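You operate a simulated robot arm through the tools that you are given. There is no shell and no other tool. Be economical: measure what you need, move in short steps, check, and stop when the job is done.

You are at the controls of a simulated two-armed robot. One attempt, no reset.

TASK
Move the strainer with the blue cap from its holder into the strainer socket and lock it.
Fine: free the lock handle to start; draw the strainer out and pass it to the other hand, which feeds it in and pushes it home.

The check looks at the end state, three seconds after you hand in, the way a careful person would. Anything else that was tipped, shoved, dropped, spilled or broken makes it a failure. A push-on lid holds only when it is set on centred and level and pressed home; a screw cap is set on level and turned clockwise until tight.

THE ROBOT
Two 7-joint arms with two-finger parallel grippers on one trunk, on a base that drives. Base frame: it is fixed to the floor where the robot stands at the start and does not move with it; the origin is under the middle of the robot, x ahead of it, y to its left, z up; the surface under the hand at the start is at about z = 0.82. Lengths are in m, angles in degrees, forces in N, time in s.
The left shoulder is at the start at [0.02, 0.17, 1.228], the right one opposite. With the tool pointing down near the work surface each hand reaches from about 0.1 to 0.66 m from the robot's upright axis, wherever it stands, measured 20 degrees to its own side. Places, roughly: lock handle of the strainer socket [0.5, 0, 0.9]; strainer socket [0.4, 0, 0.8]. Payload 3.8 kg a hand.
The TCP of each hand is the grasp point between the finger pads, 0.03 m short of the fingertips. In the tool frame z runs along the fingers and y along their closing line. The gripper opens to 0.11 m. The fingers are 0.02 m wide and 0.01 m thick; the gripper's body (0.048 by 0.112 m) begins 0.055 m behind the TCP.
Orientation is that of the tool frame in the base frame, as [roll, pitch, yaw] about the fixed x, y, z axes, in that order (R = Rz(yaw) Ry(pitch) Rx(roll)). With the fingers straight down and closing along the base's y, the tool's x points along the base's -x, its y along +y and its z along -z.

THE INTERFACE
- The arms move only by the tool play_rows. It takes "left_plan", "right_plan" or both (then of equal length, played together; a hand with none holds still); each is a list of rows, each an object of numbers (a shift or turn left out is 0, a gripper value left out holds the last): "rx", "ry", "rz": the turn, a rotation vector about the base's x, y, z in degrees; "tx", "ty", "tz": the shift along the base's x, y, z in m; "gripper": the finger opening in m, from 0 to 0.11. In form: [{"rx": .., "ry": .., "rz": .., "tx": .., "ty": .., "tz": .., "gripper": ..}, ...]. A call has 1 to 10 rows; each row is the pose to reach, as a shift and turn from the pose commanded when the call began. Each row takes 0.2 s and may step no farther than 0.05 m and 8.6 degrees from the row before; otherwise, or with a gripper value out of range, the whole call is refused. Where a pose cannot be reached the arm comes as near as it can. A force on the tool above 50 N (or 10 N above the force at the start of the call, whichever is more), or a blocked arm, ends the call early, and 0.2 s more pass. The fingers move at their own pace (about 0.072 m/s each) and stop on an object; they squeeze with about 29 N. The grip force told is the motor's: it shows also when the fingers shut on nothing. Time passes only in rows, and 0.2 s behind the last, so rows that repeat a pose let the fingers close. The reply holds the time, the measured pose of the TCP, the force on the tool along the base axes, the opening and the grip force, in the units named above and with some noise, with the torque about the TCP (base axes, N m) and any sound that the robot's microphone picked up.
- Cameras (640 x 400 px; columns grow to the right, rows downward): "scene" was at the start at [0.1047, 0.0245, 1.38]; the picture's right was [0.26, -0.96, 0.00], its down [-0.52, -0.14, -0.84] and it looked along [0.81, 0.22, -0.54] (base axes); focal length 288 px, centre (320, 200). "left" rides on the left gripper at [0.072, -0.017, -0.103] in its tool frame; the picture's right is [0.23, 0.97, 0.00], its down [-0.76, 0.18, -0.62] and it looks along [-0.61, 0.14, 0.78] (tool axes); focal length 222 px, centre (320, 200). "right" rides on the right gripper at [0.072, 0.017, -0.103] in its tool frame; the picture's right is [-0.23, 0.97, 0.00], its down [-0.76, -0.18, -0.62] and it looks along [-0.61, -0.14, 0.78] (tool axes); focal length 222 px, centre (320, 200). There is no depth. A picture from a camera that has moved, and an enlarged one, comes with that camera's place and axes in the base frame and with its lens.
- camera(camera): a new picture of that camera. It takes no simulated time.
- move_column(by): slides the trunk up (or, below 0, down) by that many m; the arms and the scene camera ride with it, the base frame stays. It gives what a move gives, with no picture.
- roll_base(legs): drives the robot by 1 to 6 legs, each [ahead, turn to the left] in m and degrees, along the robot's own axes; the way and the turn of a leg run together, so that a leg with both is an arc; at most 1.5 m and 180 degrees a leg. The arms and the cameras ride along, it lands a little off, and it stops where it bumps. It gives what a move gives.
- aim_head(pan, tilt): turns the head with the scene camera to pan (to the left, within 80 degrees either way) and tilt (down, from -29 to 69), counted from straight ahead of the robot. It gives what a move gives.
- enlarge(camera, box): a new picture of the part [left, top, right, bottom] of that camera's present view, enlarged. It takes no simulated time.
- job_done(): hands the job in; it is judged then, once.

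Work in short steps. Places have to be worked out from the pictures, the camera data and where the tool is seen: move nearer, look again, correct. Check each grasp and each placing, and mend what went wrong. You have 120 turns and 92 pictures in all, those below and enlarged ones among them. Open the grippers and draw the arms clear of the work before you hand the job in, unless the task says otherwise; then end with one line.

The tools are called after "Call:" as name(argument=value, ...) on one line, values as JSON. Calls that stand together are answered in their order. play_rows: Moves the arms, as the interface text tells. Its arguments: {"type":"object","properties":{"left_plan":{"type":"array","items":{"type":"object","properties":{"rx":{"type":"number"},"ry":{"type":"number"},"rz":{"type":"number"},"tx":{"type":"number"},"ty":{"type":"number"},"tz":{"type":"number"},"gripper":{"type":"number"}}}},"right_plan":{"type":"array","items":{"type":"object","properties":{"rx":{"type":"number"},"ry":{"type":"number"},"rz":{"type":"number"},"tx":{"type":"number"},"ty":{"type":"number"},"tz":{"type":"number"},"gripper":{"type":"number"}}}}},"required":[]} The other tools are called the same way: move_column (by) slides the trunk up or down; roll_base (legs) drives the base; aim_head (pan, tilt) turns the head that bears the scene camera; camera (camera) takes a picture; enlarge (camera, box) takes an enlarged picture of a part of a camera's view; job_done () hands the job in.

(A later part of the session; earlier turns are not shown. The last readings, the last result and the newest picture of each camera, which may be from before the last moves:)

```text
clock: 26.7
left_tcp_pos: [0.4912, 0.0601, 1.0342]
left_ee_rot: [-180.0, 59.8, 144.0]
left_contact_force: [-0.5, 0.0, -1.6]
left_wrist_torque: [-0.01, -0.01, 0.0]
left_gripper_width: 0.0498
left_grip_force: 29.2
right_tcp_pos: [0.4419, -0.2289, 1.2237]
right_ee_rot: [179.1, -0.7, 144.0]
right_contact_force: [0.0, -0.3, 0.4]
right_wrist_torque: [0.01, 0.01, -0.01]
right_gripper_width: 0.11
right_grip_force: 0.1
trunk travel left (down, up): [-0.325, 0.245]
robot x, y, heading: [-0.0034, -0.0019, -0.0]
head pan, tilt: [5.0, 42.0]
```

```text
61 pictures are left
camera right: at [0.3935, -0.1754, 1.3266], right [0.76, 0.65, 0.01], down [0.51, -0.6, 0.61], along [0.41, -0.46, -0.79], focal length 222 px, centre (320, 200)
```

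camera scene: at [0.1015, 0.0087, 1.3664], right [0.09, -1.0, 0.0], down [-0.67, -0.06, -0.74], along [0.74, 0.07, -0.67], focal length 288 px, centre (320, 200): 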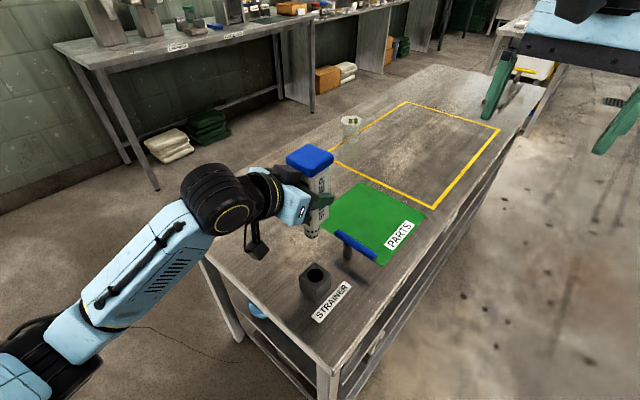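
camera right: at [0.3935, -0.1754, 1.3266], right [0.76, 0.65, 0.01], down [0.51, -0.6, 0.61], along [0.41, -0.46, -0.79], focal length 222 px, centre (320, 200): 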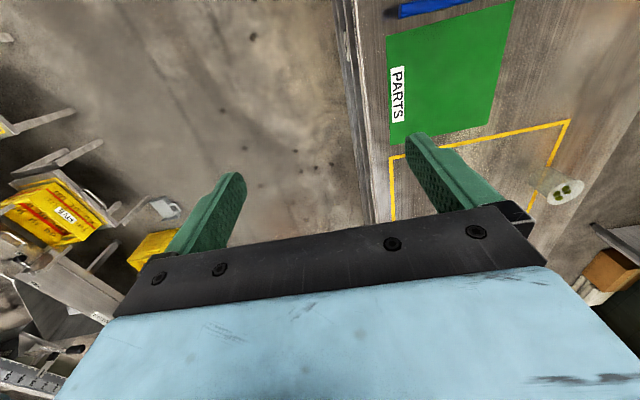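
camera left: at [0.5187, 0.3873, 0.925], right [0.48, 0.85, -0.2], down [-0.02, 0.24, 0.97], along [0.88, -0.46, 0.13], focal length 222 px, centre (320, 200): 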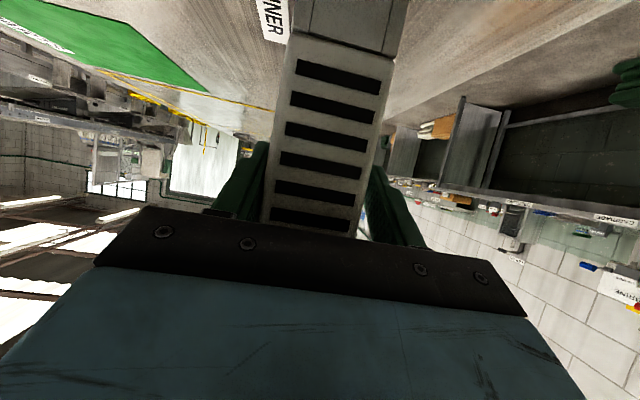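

Handover pose good; cap top near z≈1.112 at about (0.49,0.058). Moving the right hand above it (levelled).

Call:
play_rows(right_plan=[{"tx": 0.008, "ty": 0.048, "tz": 0.01, "rx": -1.1}, {"tx": 0.016, "ty": 0.096, "tz": 0.02, "rx": -1.1}, {"tx": 0.024, "ty": 0.144, "tz": 0.02, "rx": -1.1}, {"tx": 0.032, "ty": 0.192, "tz": 0.02, "rx": -1.1}, {"tx": 0.04, "ty": 0.24, "tz": 0.02, "rx": -1.1}, {"tx": 0.047, "ty": 0.287, "tz": 0.02, "rx": -1.1}])

Call:
camera(camera="right")

Call:
enlarge(camera="scene", box=[160, 0, 420, 280])

```text
clock: 28.1
left_tcp_pos: [0.4907, 0.0613, 1.035]
left_ee_rot: [-179.7, 60.0, 144.1]
left_contact_force: [-0.2, 0.3, -2.6]
left_wrist_torque: [0.0, 0.02, -0.04]
left_gripper_width: 0.05
left_grip_force: 29.3
right_tcp_pos: [0.4893, 0.0622, 1.2428]
right_ee_rot: [-180.0, 0.2, 144.0]
right_contact_force: [-0.7, 1.0, -0.2]
right_wrist_torque: [-0.01, -0.01, 0.0]
right_gripper_width: 0.1102
right_grip_force: 0.1
trunk travel left (down, up): [-0.325, 0.245]
robot x, y, heading: [0.0004, 0.0022, 0.2]
head pan, tilt: [5.0, 42.0]
```

```text
60 pictures are left
camera right: at [0.4405, 0.117, 1.3456], right [0.76, 0.65, 0.0], down [0.51, -0.59, 0.63], along [0.41, -0.47, -0.78], focal length 222 px, centre (320, 200)
```

right: 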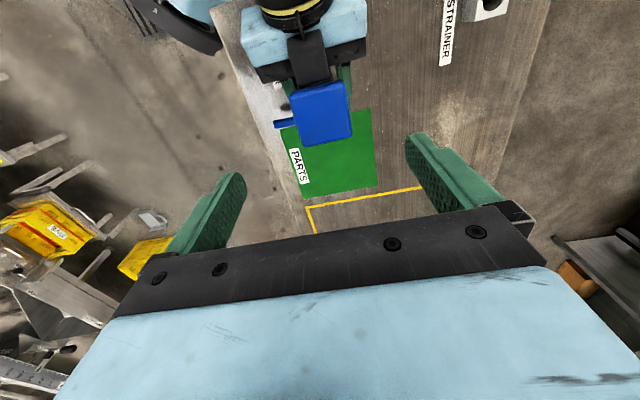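

```text
1.43 times, centred on (290, 140) of scene
camera zoom: at [0.1011, 0.0107, 1.3664], right [0.09, -1.0, 0.0], down [-0.67, -0.06, -0.74], along [0.74, 0.06, -0.67], focal length 412 px, centre (363, 286)
```

zoom: 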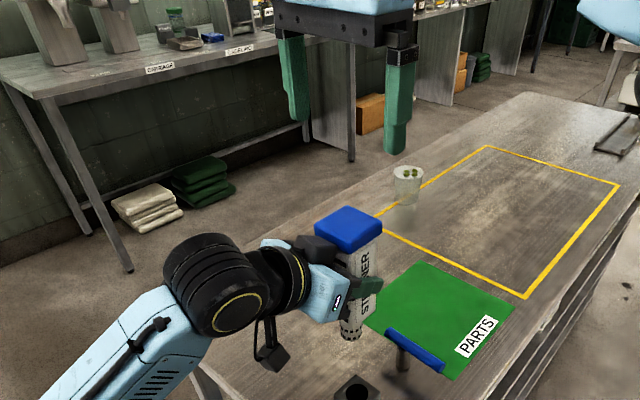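

Aligned above the cap. Descending around the cap with open fingers.

Call:
play_rows(right_plan=[{"tz": -0.04}, {"tz": -0.075}, {"tz": -0.105}, {"tz": -0.12}])

Call:
camera(camera="right")

Call:
enlarge(camera="scene", box=[200, 60, 400, 260])

```text
clock: 29.1
left_tcp_pos: [0.4906, 0.0609, 1.0359]
left_ee_rot: [-179.9, 60.0, 144.1]
left_contact_force: [0.2, -0.6, -2.2]
left_wrist_torque: [0.03, 0.0, 0.01]
left_gripper_width: 0.0498
left_grip_force: 28.6
right_tcp_pos: [0.4876, 0.0576, 1.1203]
right_ee_rot: [-180.0, 0.0, 143.9]
right_contact_force: [0.2, 0.3, -0.3]
right_wrist_torque: [-0.02, 0.01, -0.01]
right_gripper_width: 0.1099
right_grip_force: 0.0
trunk travel left (down, up): [-0.325, 0.245]
robot x, y, heading: [-0.0016, 0.0022, -0.0]
head pan, tilt: [5.0, 42.0]
```

```text
58 pictures are left
camera right: at [0.4403, 0.1134, 1.2249], right [0.76, 0.65, 0.0], down [0.51, -0.59, 0.62], along [0.41, -0.47, -0.78], focal length 222 px, centre (320, 200)
```

right: 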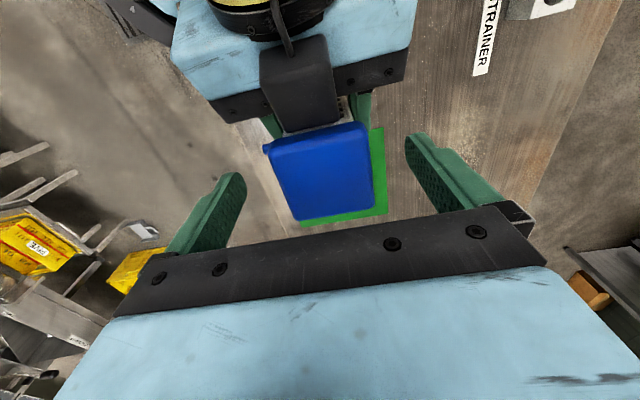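

```text
2.00 times, centred on (300, 160) of scene
camera zoom: at [0.1016, 0.0086, 1.3664], right [0.09, -1.0, 0.0], down [-0.67, -0.06, -0.74], along [0.74, 0.07, -0.67], focal length 576 px, centre (360, 280)
```

zoom: 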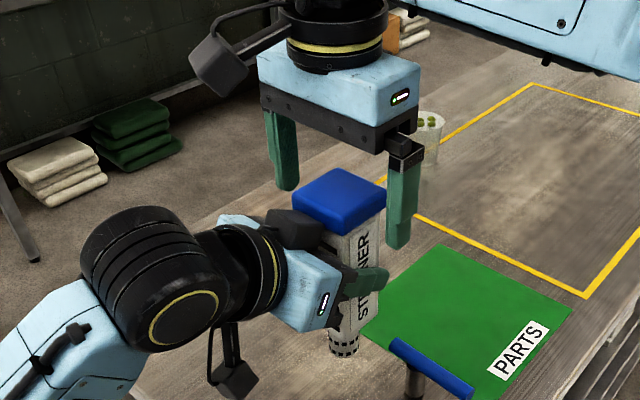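

Cap is centred between the fingers. Lowering a bit more and closing on the cap.

Call:
play_rows(right_plan=[{"tz": -0.008, "gripper": 0.11}, {"tz": -0.016, "gripper": 0.07}, {"tz": -0.016, "gripper": 0.0}, {"tz": -0.016, "gripper": 0.0}, {"tz": -0.016, "gripper": 0.0}, {"tz": -0.016, "gripper": 0.0}])

Call:
enlarge(camera="scene", box=[200, 60, 400, 260])

Call:
camera(camera="right")

```text
clock: 30.5
left_tcp_pos: [0.49, 0.0591, 1.0349]
left_ee_rot: [-179.5, 60.0, 143.9]
left_contact_force: [-15.8, -12.9, -0.3]
left_wrist_torque: [0.58, -0.76, 0.16]
left_gripper_width: 0.0494
left_grip_force: 29.4
right_tcp_pos: [0.4892, 0.0598, 1.1065]
right_ee_rot: [179.9, 0.0, 143.9]
right_contact_force: [15.7, 13.3, 0.4]
right_wrist_torque: [0.25, -0.38, -0.18]
right_gripper_width: 0.0578
right_grip_force: 28.8
trunk travel left (down, up): [-0.325, 0.245]
robot x, y, heading: [0.0029, 0.0006, 0.2]
head pan, tilt: [5.0, 42.0]
```

```text
2.00 times, centred on (300, 160) of scene
camera zoom: at [0.1016, 0.0087, 1.3664], right [0.09, -1.0, 0.0], down [-0.67, -0.06, -0.74], along [0.74, 0.07, -0.67], focal length 576 px, centre (360, 280)
```

zoom: 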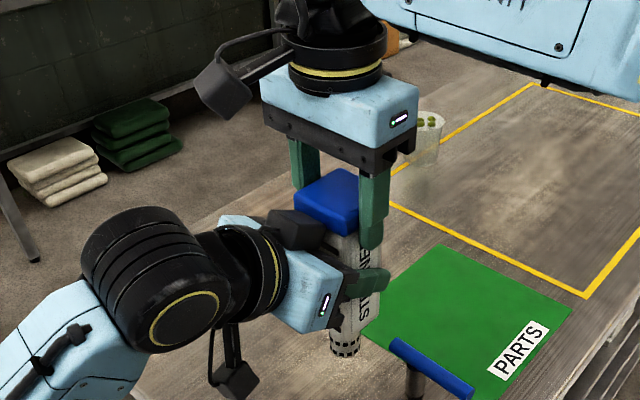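

```text
55 pictures are left
camera right: at [0.4407, 0.1136, 1.2098], right [0.76, 0.65, 0.0], down [0.51, -0.59, 0.62], along [0.41, -0.47, -0.78], focal length 222 px, centre (320, 200)
```

right: 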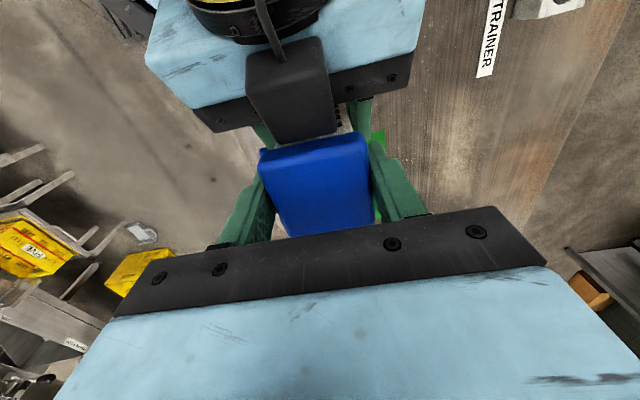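

The right hand holds the cap, with ~20 N of arms pushing against each other. Relaxing by shifting the right hand 3 mm before the left lets go.

Call:
play_rows(right_plan=[{"tx": 0.002, "ty": 0.002}, {"tx": 0.002, "ty": 0.002}])

```text
clock: 31.1
left_tcp_pos: [0.4911, 0.0601, 1.036]
left_ee_rot: [-180.0, 60.0, 144.2]
left_contact_force: [-7.9, -6.1, -1.5]
left_wrist_torque: [-0.08, -0.45, -0.2]
left_gripper_width: 0.0501
left_grip_force: 28.9
right_tcp_pos: [0.4896, 0.0601, 1.1056]
right_ee_rot: [-180.0, 0.1, 144.0]
right_contact_force: [8.2, 5.9, -0.2]
right_wrist_torque: [0.45, -0.14, 0.19]
right_gripper_width: 0.0578
right_grip_force: 29.0
trunk travel left (down, up): [-0.325, 0.245]
robot x, y, heading: [0.0006, 0.0028, 0.2]
head pan, tilt: [5.0, 42.0]
```

Halved; shift again, then open the left gripper and back it straight out.

Call:
play_rows(right_plan=[{"tx": 0.002, "ty": 0.002}, {"tx": 0.002, "ty": 0.002}, {"tx": 0.002, "ty": 0.002}, {"tx": 0.002, "ty": 0.002}, {"tx": 0.002, "ty": 0.002}, {"tx": 0.002, "ty": 0.002}, {"tx": 0.002, "ty": 0.002}, {"tx": 0.002, "ty": 0.002}], left_plan=[{"tx": 0}, {"gripper": 0.1}, {"gripper": 0.1}, {"gripper": 0.1}, {"gripper": 0.1, "tx": -0.024, "ty": 0.0176}, {"tx": -0.053, "ty": 0.0382}, {"tx": -0.081, "ty": 0.0588}, {"tx": -0.105, "ty": 0.0764}])

Call:
camera(camera="scene")

Call:
camera(camera="left")

```text
clock: 32.9
left_tcp_pos: [0.3849, 0.1368, 1.0342]
left_ee_rot: [-179.7, 60.0, 144.1]
left_contact_force: [0.2, 0.1, 0.4]
left_wrist_torque: [0.03, -0.01, 0.0]
left_gripper_width: 0.1001
left_grip_force: 0.0
right_tcp_pos: [0.4924, 0.0622, 1.106]
right_ee_rot: [180.0, 0.1, 143.8]
right_contact_force: [0.7, 0.0, 0.1]
right_wrist_torque: [-0.02, 0.02, 0.0]
right_gripper_width: 0.0578
right_grip_force: 28.9
trunk travel left (down, up): [-0.325, 0.245]
robot x, y, heading: [0.0004, 0.0008, -0.0]
head pan, tilt: [5.0, 42.0]
```

```text
54 pictures are left
camera scene: at [0.101, 0.0091, 1.3664], right [0.09, -1.0, 0.0], down [-0.67, -0.06, -0.74], along [0.74, 0.07, -0.67], focal length 288 px, centre (320, 200)
```

scene: 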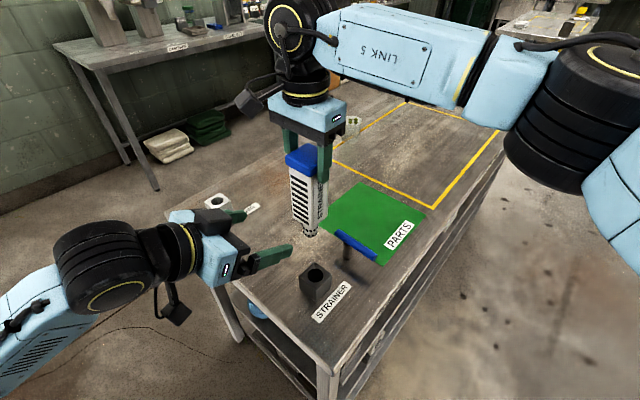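

```text
53 pictures are left
camera left: at [0.2728, 0.1974, 1.025], right [0.48, 0.85, -0.2], down [-0.02, 0.24, 0.97], along [0.88, -0.46, 0.13], focal length 222 px, centre (320, 200)
```

left: 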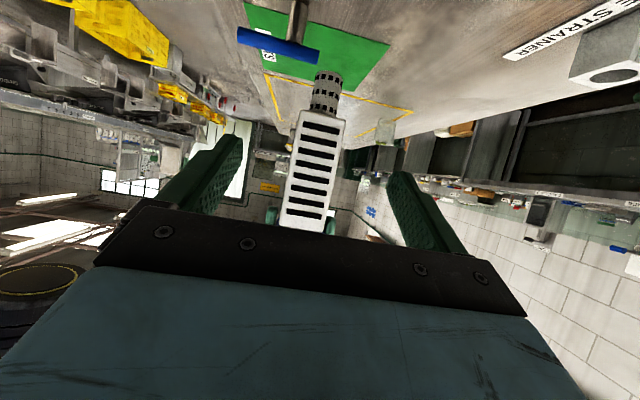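

Handover succeeded. Moving the left hand aside and the right hand over the socket at about (0.431,0.052), tail ~2 cm above it.

Call:
play_rows(left_plan=[{"tx": -0.01, "ty": 0.045}, {"tx": -0.02, "ty": 0.09}, {"tx": -0.03, "ty": 0.135}, {"tx": -0.04, "ty": 0.18}], right_plan=[{"tx": 0}, {"tx": -0.02, "ty": -0.003, "tz": 0}, {"tx": -0.04, "ty": -0.006, "tz": -0.02}, {"tx": -0.06, "ty": -0.009, "tz": -0.035}])

Call:
aim_head(pan=5, tilt=52)

Call:
camera(camera="left")

Call:
enlarge(camera="scene", box=[240, 100, 400, 260])

```text
clock: 33.9
left_tcp_pos: [0.3438, 0.3172, 1.0351]
left_ee_rot: [179.9, 60.2, 143.9]
left_contact_force: [-0.9, -0.5, 0.5]
left_wrist_torque: [-0.01, 0.01, 0.06]
left_gripper_width: 0.1003
left_grip_force: 0.1
right_tcp_pos: [0.4321, 0.0532, 1.0707]
right_ee_rot: [179.9, 0.1, 143.9]
right_contact_force: [-0.1, -0.5, -0.4]
right_wrist_torque: [-0.01, -0.05, 0.0]
right_gripper_width: 0.0575
right_grip_force: 29.7
trunk travel left (down, up): [-0.325, 0.245]
robot x, y, heading: [0.0023, -0.0, -0.2]
head pan, tilt: [5.0, 42.0]
```

```text
clock: 34.6
left_tcp_pos: [0.3443, 0.3167, 1.0353]
left_ee_rot: [-179.9, 60.0, 144.2]
left_contact_force: [-0.1, -0.9, -0.2]
left_wrist_torque: [0.0, 0.0, -0.03]
left_gripper_width: 0.1002
left_grip_force: 0.1
right_tcp_pos: [0.4334, 0.0536, 1.0704]
right_ee_rot: [-180.0, 0.1, 143.9]
right_contact_force: [-0.3, 0.8, -0.4]
right_wrist_torque: [0.03, -0.01, 0.03]
right_gripper_width: 0.0579
right_grip_force: 29.2
trunk travel left (down, up): [-0.325, 0.245]
robot x, y, heading: [-0.0001, -0.0008, 0.3]
head pan, tilt: [5.0, 52.0]
```

```text
52 pictures are left
camera left: at [0.2321, 0.3772, 1.0254], right [0.48, 0.85, -0.2], down [-0.02, 0.24, 0.97], along [0.88, -0.46, 0.13], focal length 222 px, centre (320, 200)
```

left: 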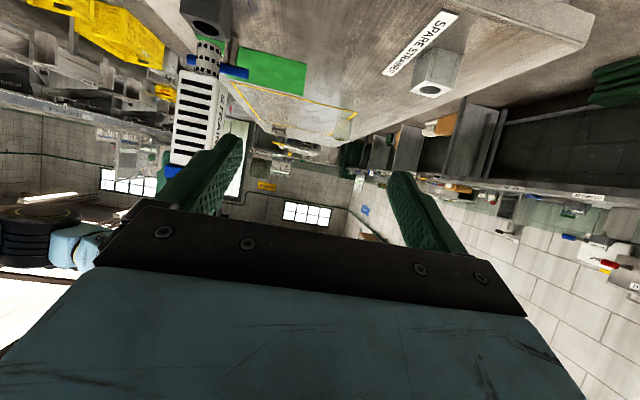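

```text
2.50 times, centred on (320, 180) of scene
camera zoom: at [0.093, 0.008, 1.3525], right [0.09, -1.0, 0.0], down [-0.78, -0.07, -0.62], along [0.61, 0.05, -0.79], focal length 720 px, centre (320, 250)
```

zoom: 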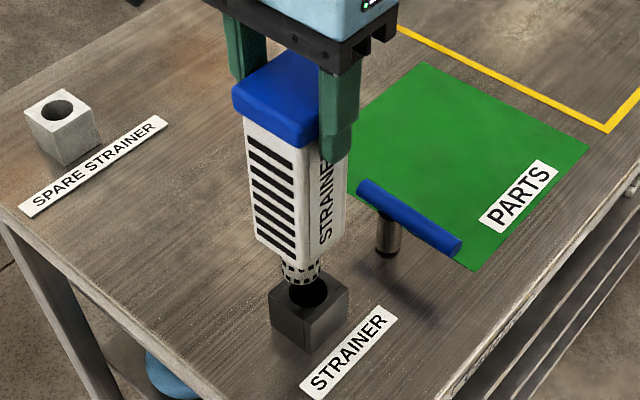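

Close to aligned. Zooming in on tail and hole in both views.

Call:
enlarge(camera="left", box=[160, 0, 260, 90])

Call:
enlarge(camera="scene", box=[290, 180, 350, 240])

```text
4.44 times, centred on (210, 45) of left
camera zoom: at [0.2321, 0.3772, 1.0254], right [0.48, 0.85, -0.2], down [-0.02, 0.24, 0.97], along [0.88, -0.46, 0.13], focal length 987 px, centre (809, 889)
```

zoom: 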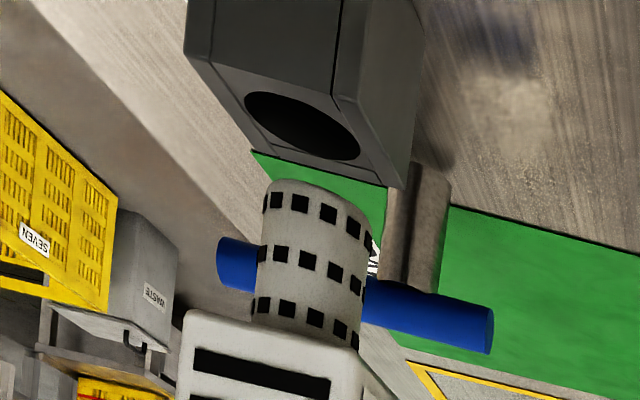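

```text
6.67 times, centred on (320, 210) of scene
camera zoom: at [0.093, 0.008, 1.3525], right [0.09, -1.0, 0.0], down [-0.78, -0.07, -0.62], along [0.61, 0.05, -0.79], focal length 1921 px, centre (320, 133)
```

zoom: 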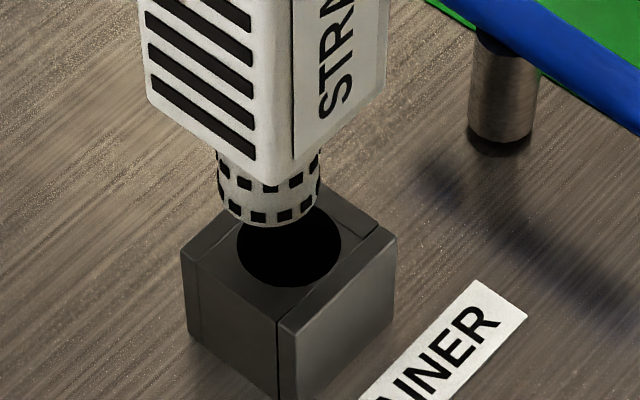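

Triangulated: hole is about (-5, -6.5) mm from the tail and 23 mm below it. Shifting and lowering 1 cm.

Call:
play_rows(right_plan=[{"tx": -0.005, "ty": -0.0065}, {"tx": -0.005, "ty": -0.0065, "tz": -0.01}, {"tx": -0.005, "ty": -0.0065, "tz": -0.01}])

Call:
enlarge(camera="left", box=[160, 0, 260, 90])

Call:
enlarge(camera="scene", box=[290, 180, 350, 240])

```text
clock: 35.4
left_tcp_pos: [0.3439, 0.317, 1.0341]
left_ee_rot: [-179.9, 59.9, 144.0]
left_contact_force: [1.1, -0.2, 1.1]
left_wrist_torque: [0.01, 0.02, -0.01]
left_gripper_width: 0.1002
left_grip_force: 0.1
right_tcp_pos: [0.4284, 0.0473, 1.06]
right_ee_rot: [180.0, 0.1, 143.9]
right_contact_force: [-1.0, 0.0, -0.5]
right_wrist_torque: [0.0, 0.01, 0.01]
right_gripper_width: 0.058
right_grip_force: 29.5
trunk travel left (down, up): [-0.325, 0.245]
robot x, y, heading: [0.0011, 0.0019, -0.0]
head pan, tilt: [5.0, 52.0]
```

```text
4.44 times, centred on (210, 45) of left
camera zoom: at [0.2319, 0.3774, 1.0253], right [0.48, 0.85, -0.2], down [-0.02, 0.24, 0.97], along [0.88, -0.46, 0.13], focal length 987 px, centre (809, 889)
```

zoom: 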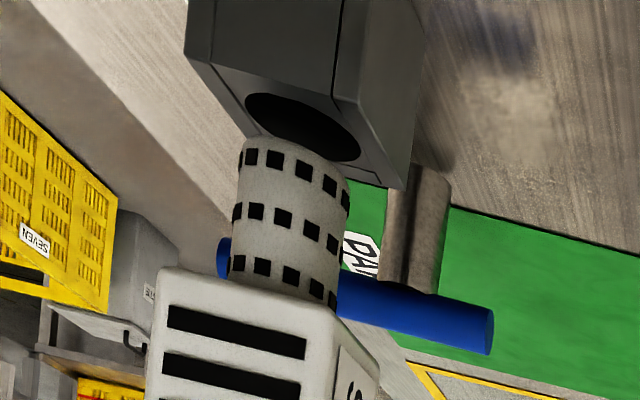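

```text
6.67 times, centred on (320, 210) of scene
camera zoom: at [0.093, 0.0078, 1.3525], right [0.09, -1.0, 0.0], down [-0.78, -0.07, -0.62], along [0.61, 0.05, -0.79], focal length 1921 px, centre (320, 133)
```

zoom: 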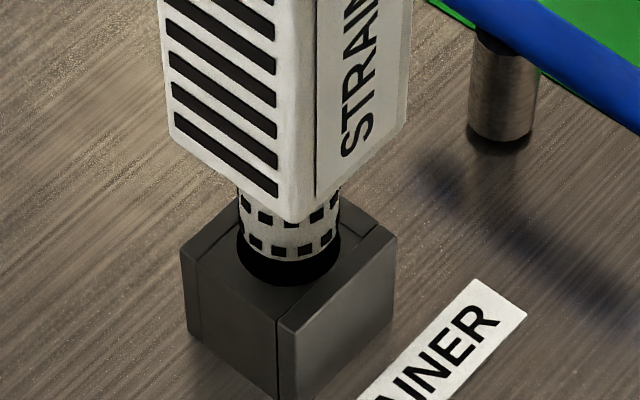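

Both views now agree the tail is directly over the hole, ~13 mm above. Lowering gently in.

Call:
play_rows(right_plan=[{"tz": -0.006}, {"tz": -0.012}, {"tz": -0.017}, {"tz": -0.021}])

Call:
enlarge(camera="left", box=[160, 0, 260, 90])

Call:
enlarge(camera="scene", box=[290, 180, 350, 240])

```text
clock: 36.4
left_tcp_pos: [0.3444, 0.3157, 1.0354]
left_ee_rot: [-179.9, 60.0, 144.0]
left_contact_force: [0.4, 0.3, 0.3]
left_wrist_torque: [-0.01, -0.01, -0.06]
left_gripper_width: 0.0998
left_grip_force: 0.0
right_tcp_pos: [0.4275, 0.0471, 1.0392]
right_ee_rot: [-179.9, 0.1, 143.9]
right_contact_force: [-0.9, -0.2, -0.4]
right_wrist_torque: [0.01, 0.02, 0.03]
right_gripper_width: 0.058
right_grip_force: 29.0
trunk travel left (down, up): [-0.325, 0.245]
robot x, y, heading: [-0.0029, 0.0032, 0.1]
head pan, tilt: [5.0, 52.0]
```

```text
4.44 times, centred on (210, 45) of left
camera zoom: at [0.232, 0.3775, 1.0253], right [0.48, 0.85, -0.2], down [-0.02, 0.24, 0.97], along [0.88, -0.46, 0.13], focal length 987 px, centre (809, 889)
```

zoom: 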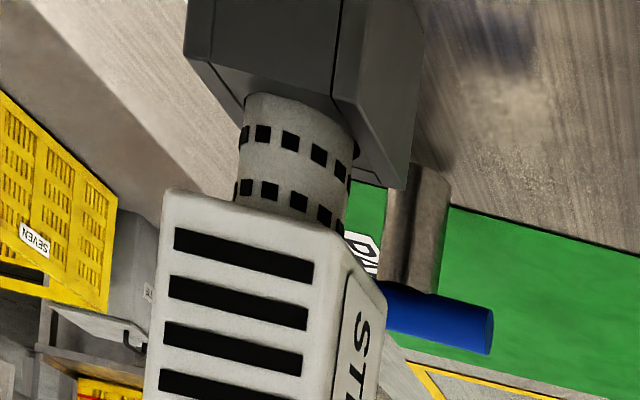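

```text
6.67 times, centred on (320, 210) of scene
camera zoom: at [0.0931, 0.008, 1.3525], right [0.09, -1.0, 0.0], down [-0.79, -0.07, -0.62], along [0.61, 0.05, -0.79], focal length 1921 px, centre (320, 133)
```

zoom: 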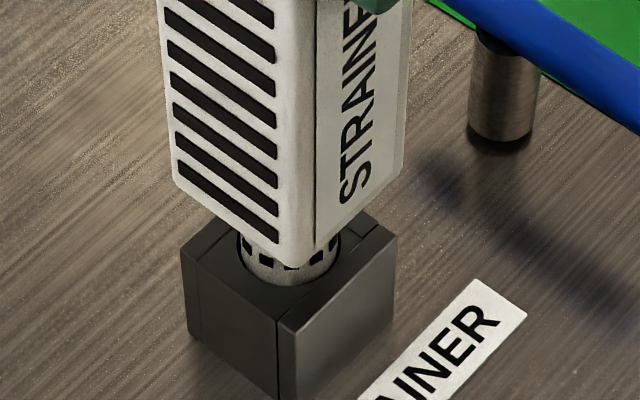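

The tail has entered with no contact force. Continuing down till it seats.

Call:
play_rows(right_plan=[{"tz": -0.008}, {"tz": -0.016}, {"tz": -0.024}, {"tz": -0.03}])

Call:
enlarge(camera="left", box=[160, 0, 260, 90])

```text
clock: 37.4
left_tcp_pos: [0.3451, 0.317, 1.0349]
left_ee_rot: [-179.8, 60.0, 144.1]
left_contact_force: [1.0, -0.6, 0.6]
left_wrist_torque: [0.02, -0.01, -0.01]
left_gripper_width: 0.0999
left_grip_force: 0.1
right_tcp_pos: [0.4277, 0.047, 1.0103]
right_ee_rot: [-180.0, 0.0, 143.9]
right_contact_force: [-1.0, -0.2, -0.1]
right_wrist_torque: [0.04, 0.02, 0.0]
right_gripper_width: 0.0579
right_grip_force: 29.2
trunk travel left (down, up): [-0.325, 0.245]
robot x, y, heading: [-0.0004, 0.0051, 0.1]
head pan, tilt: [5.0, 52.0]
```

```text
4.44 times, centred on (210, 45) of left
camera zoom: at [0.232, 0.3775, 1.0253], right [0.48, 0.85, -0.2], down [-0.02, 0.24, 0.97], along [0.88, -0.46, 0.13], focal length 987 px, centre (809, 889)
```

zoom: 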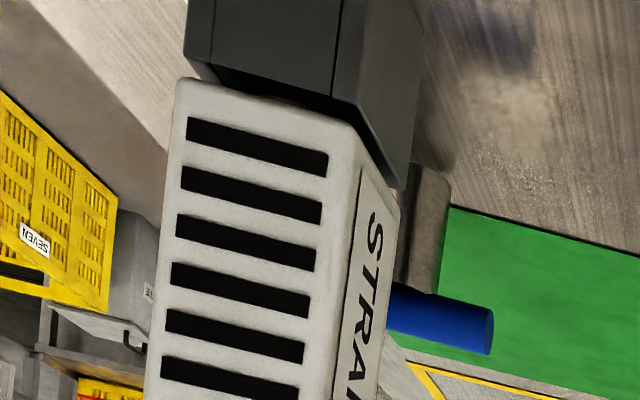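

About 5–8 mm left. Pressing down in small steps till it seats.

Call:
play_rows(right_plan=[{"tz": -0.004}, {"tz": -0.008}, {"tz": -0.011}, {"tz": -0.014}, {"tz": -0.017}])

Call:
enlarge(camera="left", box=[160, 0, 260, 90])

Call:
enlarge(camera="scene", box=[260, 140, 380, 260])

```text
clock: 38.6
left_tcp_pos: [0.3437, 0.3171, 1.0358]
left_ee_rot: [-179.9, 60.1, 144.1]
left_contact_force: [-0.7, -0.9, 0.2]
left_wrist_torque: [-0.02, 0.0, -0.01]
left_gripper_width: 0.1001
left_grip_force: 0.0
right_tcp_pos: [0.4275, 0.0484, 0.994]
right_ee_rot: [179.9, 0.2, 143.8]
right_contact_force: [2.9, 1.3, 21.4]
right_wrist_torque: [-0.01, 0.07, -0.03]
right_gripper_width: 0.0575
right_grip_force: 28.6
trunk travel left (down, up): [-0.325, 0.245]
robot x, y, heading: [-0.0023, 0.001, 0.1]
head pan, tilt: [5.0, 52.0]
```

```text
4.44 times, centred on (210, 45) of left
camera zoom: at [0.2311, 0.3776, 1.0256], right [0.48, 0.85, -0.2], down [-0.02, 0.24, 0.97], along [0.88, -0.46, 0.14], focal length 987 px, centre (809, 889)
```

zoom: 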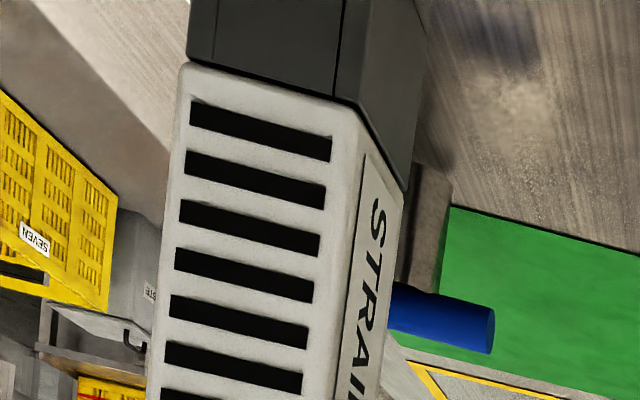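

```text
3.33 times, centred on (320, 200) of scene
camera zoom: at [0.0919, 0.0082, 1.3526], right [0.09, -1.0, 0.0], down [-0.78, -0.07, -0.62], along [0.61, 0.05, -0.79], focal length 960 px, centre (320, 200)
```

zoom: 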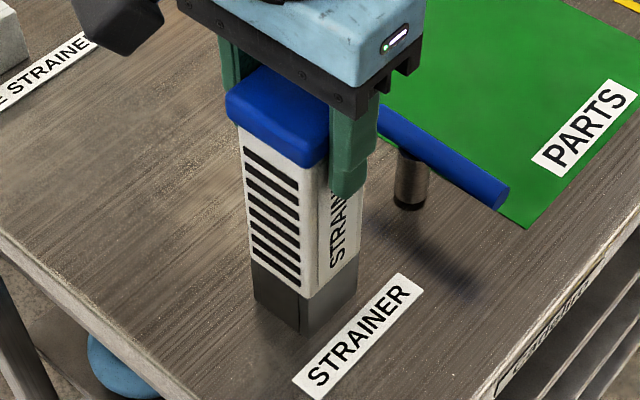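

It looks flush with 21 N. Pushing firmly once more.

Call:
play_rows(right_plan=[{"tz": -0.003}, {"tz": -0.006}, {"tz": -0.009}, {"tz": -0.009}])

Call:
enlarge(camera="left", box=[160, 0, 260, 90])

```text
clock: 39.3
left_tcp_pos: [0.3426, 0.3172, 1.0345]
left_ee_rot: [-179.9, 60.0, 143.9]
left_contact_force: [0.2, 0.3, 1.2]
left_wrist_torque: [-0.02, 0.0, 0.02]
left_gripper_width: 0.0999
left_grip_force: 0.0
right_tcp_pos: [0.4286, 0.0491, 0.9925]
right_ee_rot: [179.6, 0.0, 143.9]
right_contact_force: [-5.4, -2.9, 15.3]
right_wrist_torque: [-0.76, 0.68, -0.12]
right_gripper_width: 0.0576
right_grip_force: 28.7
trunk travel left (down, up): [-0.325, 0.245]
robot x, y, heading: [0.0021, -0.0016, 0.1]
head pan, tilt: [5.0, 52.0]
stopped in row 3 (right hand): the force on the tool passed its limit at 52 N (the readings are from after the stop); the commanded pose is now the measured one
```

```text
4.44 times, centred on (210, 45) of left
camera zoom: at [0.2316, 0.3772, 1.0252], right [0.48, 0.85, -0.2], down [-0.02, 0.24, 0.97], along [0.88, -0.46, 0.13], focal length 987 px, centre (809, 889)
```

zoom: 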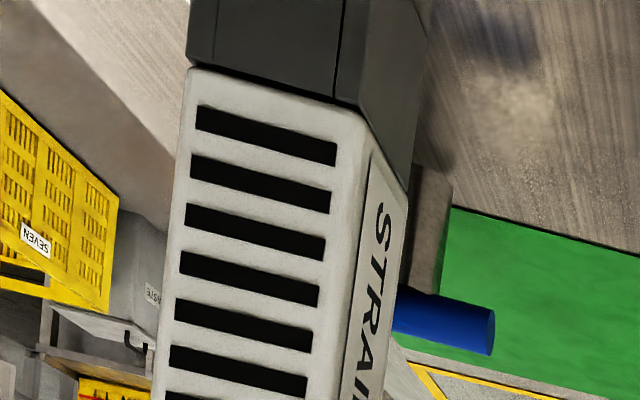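

Pressed to 52 N; solid and flush. Releasing the cap, lifting the right hand clear.

Call:
play_rows(right_plan=[{"tz": 0.003}, {"tz": 0.003, "gripper": 0.1}, {"tz": 0.003, "gripper": 0.1}, {"tz": 0.003, "gripper": 0.1}, {"tz": 0.04}, {"tz": 0.08}, {"tz": 0.12}, {"tz": 0.14, "ty": -0.045}, {"tz": 0.14, "ty": -0.09}, {"tz": 0.14, "ty": -0.135}])

Call:
camera(camera="scene")

Call:
enlarge(camera="left", box=[140, 0, 300, 150])

```text
clock: 41.5
left_tcp_pos: [0.3437, 0.315, 1.0369]
left_ee_rot: [179.9, 60.0, 143.9]
left_contact_force: [0.8, -0.8, -0.1]
left_wrist_torque: [0.04, -0.02, -0.03]
left_gripper_width: 0.1
left_grip_force: 0.1
right_tcp_pos: [0.4294, -0.0902, 1.1307]
right_ee_rot: [179.4, 0.1, 143.9]
right_contact_force: [-0.4, -1.2, 0.4]
right_wrist_torque: [0.02, -0.01, 0.0]
right_gripper_width: 0.0999
right_grip_force: 0.0
trunk travel left (down, up): [-0.325, 0.245]
robot x, y, heading: [-0.0007, -0.0008, -0.1]
head pan, tilt: [5.0, 52.0]
```

```text
40 pictures are left
camera scene: at [0.0927, 0.0062, 1.3525], right [0.09, -1.0, 0.0], down [-0.78, -0.07, -0.62], along [0.61, 0.06, -0.79], focal length 288 px, centre (320, 200)
```

scene: 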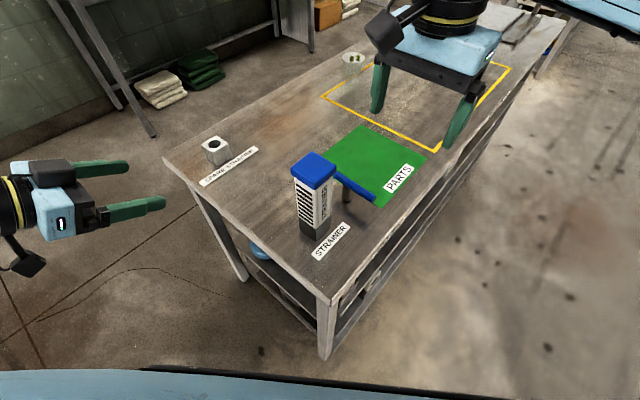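

```text
2.67 times, centred on (220, 75) of left
camera zoom: at [0.2317, 0.376, 1.0259], right [0.48, 0.85, -0.2], down [-0.02, 0.24, 0.97], along [0.88, -0.46, 0.13], focal length 592 px, centre (587, 533)
```

zoom: 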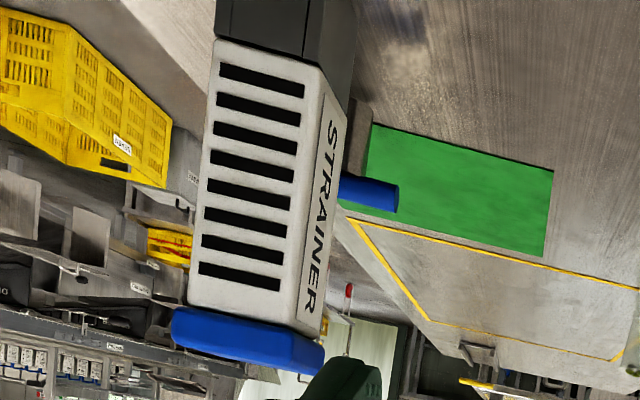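

Strainer stands seated. To lock, the handle must go back cw; the camera on the right wrist would hit the cap with the earlier grip, so I'll flip the wrist (yaw toward 47°) and grip the bar from the other side. Trying the rotation in free air.

Call:
play_rows(right_plan=[{"rz": -8.4, "ty": -0.01}, {"rz": -16.8, "ty": -0.02}, {"rz": -25.2, "ty": -0.03}, {"rz": -33.6, "ty": -0.04}, {"rz": -42, "ty": -0.05}, {"rz": -50.4, "ty": -0.05}, {"rz": -58.8, "ty": -0.05}, {"rz": -67.2, "ty": -0.05}, {"rz": -75.6, "ty": -0.05}, {"rz": -84, "ty": -0.05}])

Call:
play_rows(right_plan=[{"rz": -8.4}, {"rz": -16.8}, {"rz": -25.2}, {"rz": -33.6}, {"rz": -42}, {"rz": -50.4}, {"rz": -58.8}, {"rz": -67.2}, {"rz": -75.6}, {"rz": -84}])

```text
clock: 43.7
left_tcp_pos: [0.3445, 0.3165, 1.0355]
left_ee_rot: [-179.9, 60.0, 144.1]
left_contact_force: [0.9, 0.2, 0.5]
left_wrist_torque: [0.02, -0.03, -0.04]
left_gripper_width: 0.0997
left_grip_force: 0.1
right_tcp_pos: [0.4292, -0.137, 1.1314]
right_ee_rot: [179.6, 0.1, 59.7]
right_contact_force: [0.3, -0.4, 0.3]
right_wrist_torque: [0.0, 0.02, 0.0]
right_gripper_width: 0.1001
right_grip_force: 0.1
trunk travel left (down, up): [-0.325, 0.245]
robot x, y, heading: [-0.0025, -0.0011, 0.1]
head pan, tilt: [5.0, 52.0]
```

```text
clock: 45.9
left_tcp_pos: [0.344, 0.3167, 1.0352]
left_ee_rot: [-180.0, 59.9, 144.2]
left_contact_force: [0.3, -0.2, -0.7]
left_wrist_torque: [-0.01, 0.03, 0.02]
left_gripper_width: 0.0999
left_grip_force: 0.0
right_tcp_pos: [0.4282, -0.1361, 1.1319]
right_ee_rot: [179.6, 0.1, -24.4]
right_contact_force: [-1.0, -0.3, 0.0]
right_wrist_torque: [0.0, 0.0, 0.0]
right_gripper_width: 0.0999
right_grip_force: 0.0
trunk travel left (down, up): [-0.325, 0.245]
robot x, y, heading: [-0.0028, -0.0027, 0.0]
head pan, tilt: [5.0, 52.0]
```

The full range (47° → -27°) is reachable. Rotating back to 47° while moving above the handle.

Call:
play_rows(right_plan=[{"rz": 8, "tx": 0.009, "ty": 0.0125}, {"rz": 16, "tx": 0.018, "ty": 0.025}, {"rz": 24, "tx": 0.027, "ty": 0.0375}, {"rz": 32, "tx": 0.036, "ty": 0.05}, {"rz": 40, "tx": 0.045, "ty": 0.0625}, {"rz": 48, "tx": 0.054, "ty": 0.075}, {"rz": 56, "tx": 0.063, "ty": 0.0875, "tz": -0.02}, {"rz": 64, "tx": 0.074, "ty": 0.1, "tz": -0.05}, {"rz": 71.4, "tx": 0.086, "ty": 0.114, "tz": -0.08}, {"rz": 71.4, "tx": 0.086, "ty": 0.114, "tz": -0.1, "gripper": 0.07}])

Call:
camera(camera="right")

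Call:
enlarge(camera="scene", box=[260, 80, 440, 260])

```text
clock: 48.1
left_tcp_pos: [0.3441, 0.3154, 1.0354]
left_ee_rot: [-179.9, 60.0, 144.1]
left_contact_force: [-0.3, -0.3, -0.1]
left_wrist_torque: [0.02, -0.01, 0.03]
left_gripper_width: 0.1002
left_grip_force: 0.1
right_tcp_pos: [0.5152, -0.0213, 1.032]
right_ee_rot: [179.6, 0.2, 47.4]
right_contact_force: [-0.4, 0.4, 0.2]
right_wrist_torque: [0.02, 0.02, 0.01]
right_gripper_width: 0.0702
right_grip_force: 0.2
trunk travel left (down, up): [-0.325, 0.245]
robot x, y, heading: [-0.0006, 0.0037, -0.0]
head pan, tilt: [5.0, 52.0]
```

```text
38 pictures are left
camera right: at [0.577, 0.019, 1.1356], right [0.56, -0.83, 0.01], down [-0.65, -0.44, 0.62], along [-0.51, -0.36, -0.78], focal length 222 px, centre (320, 200)
```

right: 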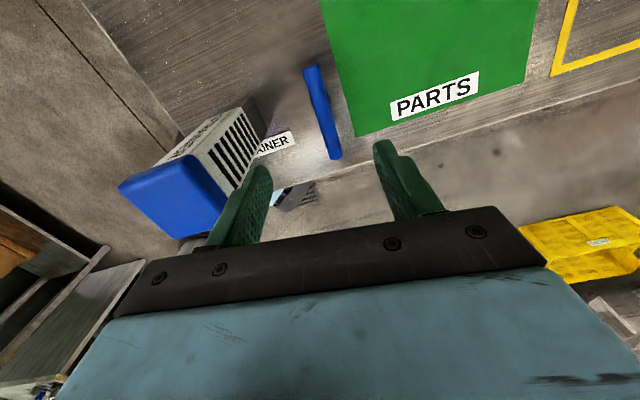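

```text
2.22 times, centred on (350, 170) of scene
camera zoom: at [0.0929, 0.0074, 1.3525], right [0.09, -1.0, 0.0], down [-0.79, -0.07, -0.62], along [0.61, 0.05, -0.79], focal length 640 px, centre (253, 267)
```

zoom: 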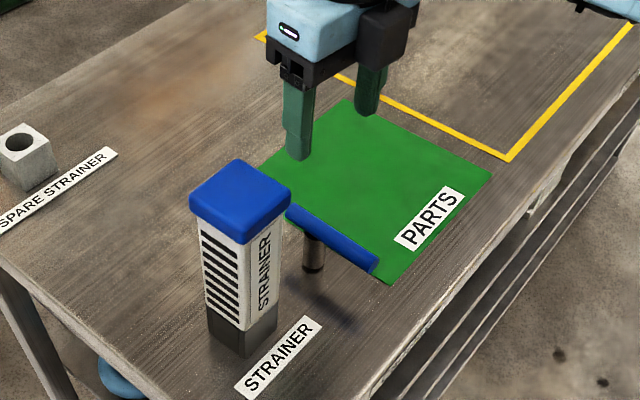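

Bar measured at ~49.5°, its line slightly off the hand: correcting (+3,-4 mm, +2°) and lowering to grip.

Call:
play_rows(right_plan=[{"tx": 0.003, "ty": -0.004, "rz": 2, "tz": -0.04}, {"tx": 0.003, "ty": -0.004, "rz": 2, "tz": -0.08}, {"tx": 0.003, "ty": -0.004, "rz": 2, "tz": -0.115}, {"tx": 0.003, "ty": -0.004, "rz": 2, "tz": -0.14}])

Call:
camera(camera="right")

Call:
enlarge(camera="scene", box=[280, 120, 400, 240])

```text
clock: 49.1
left_tcp_pos: [0.3448, 0.317, 1.0349]
left_ee_rot: [-179.7, 60.0, 144.1]
left_contact_force: [-1.1, -0.3, -0.2]
left_wrist_torque: [-0.01, -0.04, -0.02]
left_gripper_width: 0.1003
left_grip_force: 0.0
right_tcp_pos: [0.5168, -0.0267, 0.8912]
right_ee_rot: [179.7, 0.1, 49.3]
right_contact_force: [-0.3, -0.7, 0.0]
right_wrist_torque: [-0.03, 0.02, -0.02]
right_gripper_width: 0.0701
right_grip_force: 0.1
trunk travel left (down, up): [-0.325, 0.245]
robot x, y, heading: [-0.0057, -0.0006, 0.0]
head pan, tilt: [5.0, 52.0]
```

```text
36 pictures are left
camera right: at [0.5774, 0.0163, 0.9951], right [0.59, -0.81, 0.01], down [-0.63, -0.46, 0.62], along [-0.5, -0.37, -0.78], focal length 222 px, centre (320, 200)
```

right: 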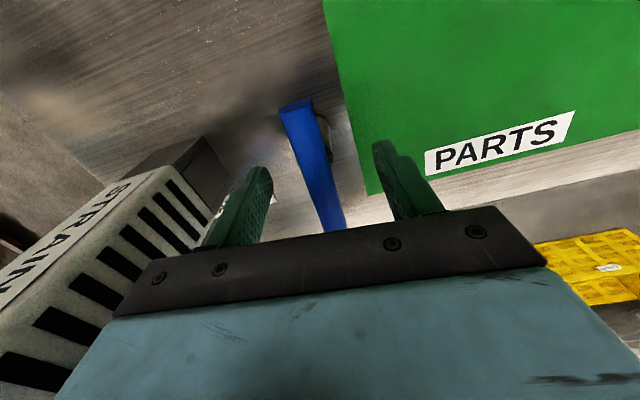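

```text
3.33 times, centred on (340, 180) of scene
camera zoom: at [0.093, 0.008, 1.3525], right [0.09, -1.0, 0.0], down [-0.79, -0.07, -0.62], along [0.61, 0.05, -0.79], focal length 960 px, centre (253, 267)
```

zoom: 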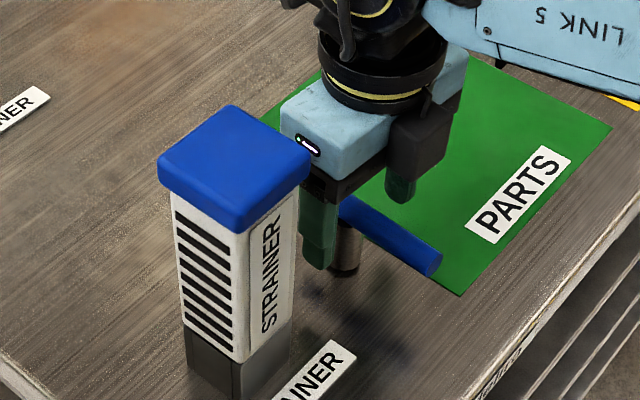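

The pivot shows near (0.524,-0.018). Shifting along the bar onto it, lowering, and closing.

Call:
play_rows(right_plan=[{"tx": 0.006, "ty": 0.007}, {"tx": 0.006, "ty": 0.007, "tz": -0.01}, {"tx": 0.006, "ty": 0.007, "tz": -0.02}, {"tx": 0.006, "ty": 0.007, "tz": -0.02, "gripper": 0.0}, {"tx": 0.006, "ty": 0.007, "tz": -0.02, "gripper": 0.0}, {"tx": 0.006, "ty": 0.007, "tz": -0.02, "gripper": 0.0}, {"tx": 0.006, "ty": 0.007, "tz": -0.02, "gripper": 0.0}])

```text
clock: 50.7
left_tcp_pos: [0.3434, 0.3165, 1.0344]
left_ee_rot: [180.0, 60.1, 144.1]
left_contact_force: [0.9, 0.3, -0.5]
left_wrist_torque: [0.01, 0.0, 0.0]
left_gripper_width: 0.1001
left_grip_force: 0.1
right_tcp_pos: [0.5216, -0.0182, 0.8725]
right_ee_rot: [179.7, 0.1, 49.4]
right_contact_force: [-7.2, 4.0, -1.5]
right_wrist_torque: [0.54, 0.7, 0.0]
right_gripper_width: 0.0238
right_grip_force: 44.7
trunk travel left (down, up): [-0.325, 0.245]
robot x, y, heading: [-0.0016, -0.0009, -0.0]
head pan, tilt: [5.0, 52.0]
```

Gripped (0.0238 m, same as before). Turning clockwise in steps.

Call:
play_rows(right_plan=[{"rz": -7}, {"rz": -14}, {"rz": -21}, {"rz": -28}, {"rz": -35}])

Call:
enlarge(camera="scene", box=[280, 120, 400, 240])

```text
clock: 51.9
left_tcp_pos: [0.344, 0.3166, 1.0346]
left_ee_rot: [-179.9, 60.1, 144.1]
left_contact_force: [-0.3, 1.1, 0.1]
left_wrist_torque: [-0.03, -0.02, -0.01]
left_gripper_width: 0.0998
left_grip_force: 0.2
right_tcp_pos: [0.5214, -0.0192, 0.8713]
right_ee_rot: [179.6, 0.2, 14.3]
right_contact_force: [-14.7, 3.7, -4.0]
right_wrist_torque: [0.89, -0.11, 0.01]
right_gripper_width: 0.0236
right_grip_force: 44.6
trunk travel left (down, up): [-0.325, 0.245]
robot x, y, heading: [0.0014, -0.0022, -0.2]
head pan, tilt: [5.0, 52.0]
```

```text
3.33 times, centred on (340, 180) of scene
camera zoom: at [0.0914, 0.0082, 1.3526], right [0.09, -1.0, 0.0], down [-0.78, -0.07, -0.62], along [0.61, 0.05, -0.79], focal length 960 px, centre (253, 267)
```

zoom: 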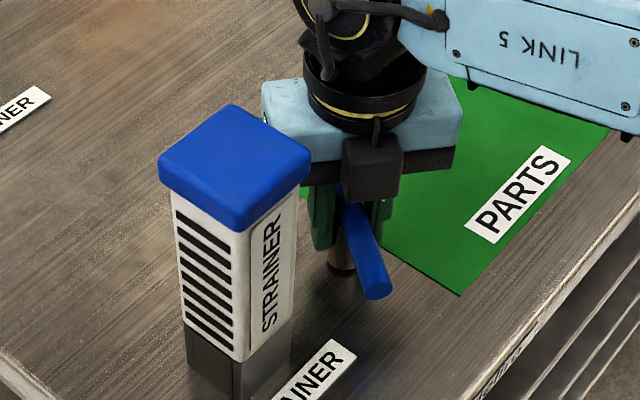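

Turning freely. Continuing another 21° and checking clearance of the black block to the strainer.

Call:
play_rows(right_plan=[{"rz": -7, "tx": -0.001}, {"rz": -14, "tx": -0.002}, {"rz": -21, "tx": -0.002}])

Call:
enlarge(camera="scene", box=[280, 120, 400, 240])

Call:
enlarge(camera="left", box=[140, 0, 300, 150])

```text
clock: 52.7
left_tcp_pos: [0.3444, 0.3174, 1.0351]
left_ee_rot: [-179.7, 59.9, 144.1]
left_contact_force: [-0.2, 0.0, -0.1]
left_wrist_torque: [-0.01, -0.01, -0.01]
left_gripper_width: 0.1002
left_grip_force: 0.0
right_tcp_pos: [0.5223, -0.0184, 0.8717]
right_ee_rot: [179.8, -0.1, -6.9]
right_contact_force: [-4.4, 4.7, -4.5]
right_wrist_torque: [0.92, 1.1, 0.04]
right_gripper_width: 0.0238
right_grip_force: 45.4
trunk travel left (down, up): [-0.325, 0.245]
robot x, y, heading: [-0.0024, -0.0027, 0.4]
head pan, tilt: [5.0, 52.0]
```

```text
3.33 times, centred on (340, 180) of scene
camera zoom: at [0.093, 0.0083, 1.3525], right [0.09, -1.0, 0.0], down [-0.79, -0.07, -0.62], along [0.61, 0.05, -0.79], focal length 960 px, centre (253, 267)
```

zoom: 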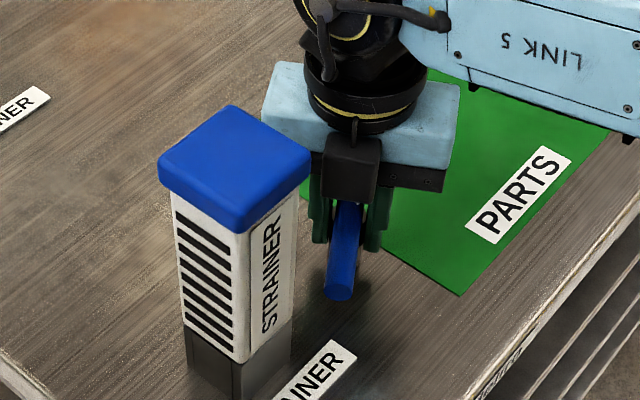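

```text
2.67 times, centred on (220, 75) of left
camera zoom: at [0.232, 0.3777, 1.0252], right [0.48, 0.85, -0.2], down [-0.02, 0.24, 0.97], along [0.88, -0.46, 0.13], focal length 592 px, centre (587, 533)
```

zoom: 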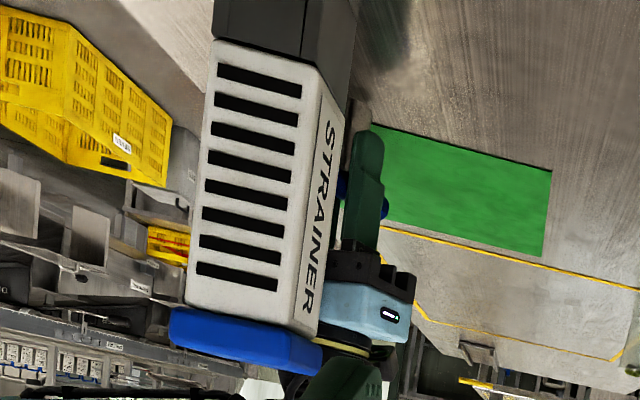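

Clear so far. Turning the last 20° plus a little into the stop.

Call:
play_rows(right_plan=[{"rz": -7}, {"rz": -14}, {"rz": -19}, {"rz": -23}, {"rz": -27}, {"rz": -29}])

Call:
enlarge(camera="scene", box=[280, 120, 400, 240])

```text
clock: 54.1
left_tcp_pos: [0.3444, 0.3175, 1.0332]
left_ee_rot: [-179.7, 60.1, 144.1]
left_contact_force: [-0.7, -0.2, -0.3]
left_wrist_torque: [-0.01, -0.01, 0.0]
left_gripper_width: 0.1001
left_grip_force: 0.0
right_tcp_pos: [0.5227, -0.0201, 0.8719]
right_ee_rot: [179.5, 0.0, -35.7]
right_contact_force: [0.6, 2.2, -0.1]
right_wrist_torque: [0.61, -0.35, 0.41]
right_gripper_width: 0.0241
right_grip_force: 45.1
trunk travel left (down, up): [-0.325, 0.245]
robot x, y, heading: [0.0012, 0.0017, 0.1]
head pan, tilt: [5.0, 52.0]
```

```text
3.33 times, centred on (340, 180) of scene
camera zoom: at [0.093, 0.008, 1.3525], right [0.09, -1.0, 0.0], down [-0.79, -0.07, -0.62], along [0.61, 0.05, -0.79], focal length 960 px, centre (253, 267)
```

zoom: 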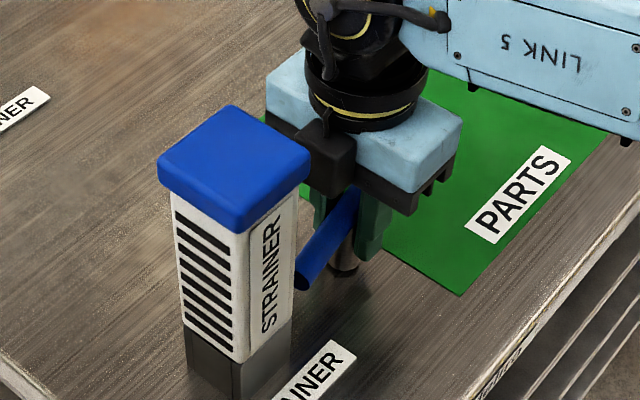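

Resistance is starting (0.41 Nm). Pressing a little further to be sure it is against the stop.

Call:
play_rows(right_plan=[{"rz": -4}, {"rz": -8}, {"rz": -8}])

Call:
enlarge(camera="scene", box=[280, 120, 400, 240])

```text
clock: 54.9
left_tcp_pos: [0.3433, 0.3165, 1.0348]
left_ee_rot: [-180.0, 60.0, 144.0]
left_contact_force: [0.7, 0.4, 0.1]
left_wrist_torque: [0.02, 0.03, 0.01]
left_gripper_width: 0.1002
left_grip_force: 0.1
right_tcp_pos: [0.5224, -0.0197, 0.8717]
right_ee_rot: [179.7, 0.0, -43.7]
right_contact_force: [1.8, 0.2, 2.5]
right_wrist_torque: [-0.01, -0.2, 1.28]
right_gripper_width: 0.0243
right_grip_force: 44.9
trunk travel left (down, up): [-0.325, 0.245]
robot x, y, heading: [-0.0045, 0.0018, 0.2]
head pan, tilt: [5.0, 52.0]
```

```text
3.33 times, centred on (340, 180) of scene
camera zoom: at [0.0929, 0.0079, 1.3525], right [0.09, -1.0, 0.0], down [-0.78, -0.07, -0.62], along [0.61, 0.05, -0.79], focal length 960 px, centre (253, 267)
```

zoom: 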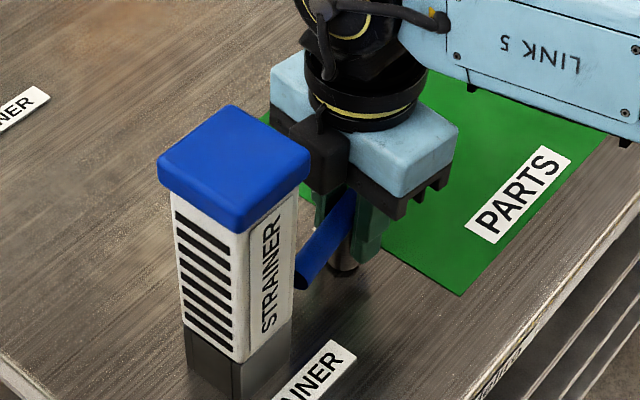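

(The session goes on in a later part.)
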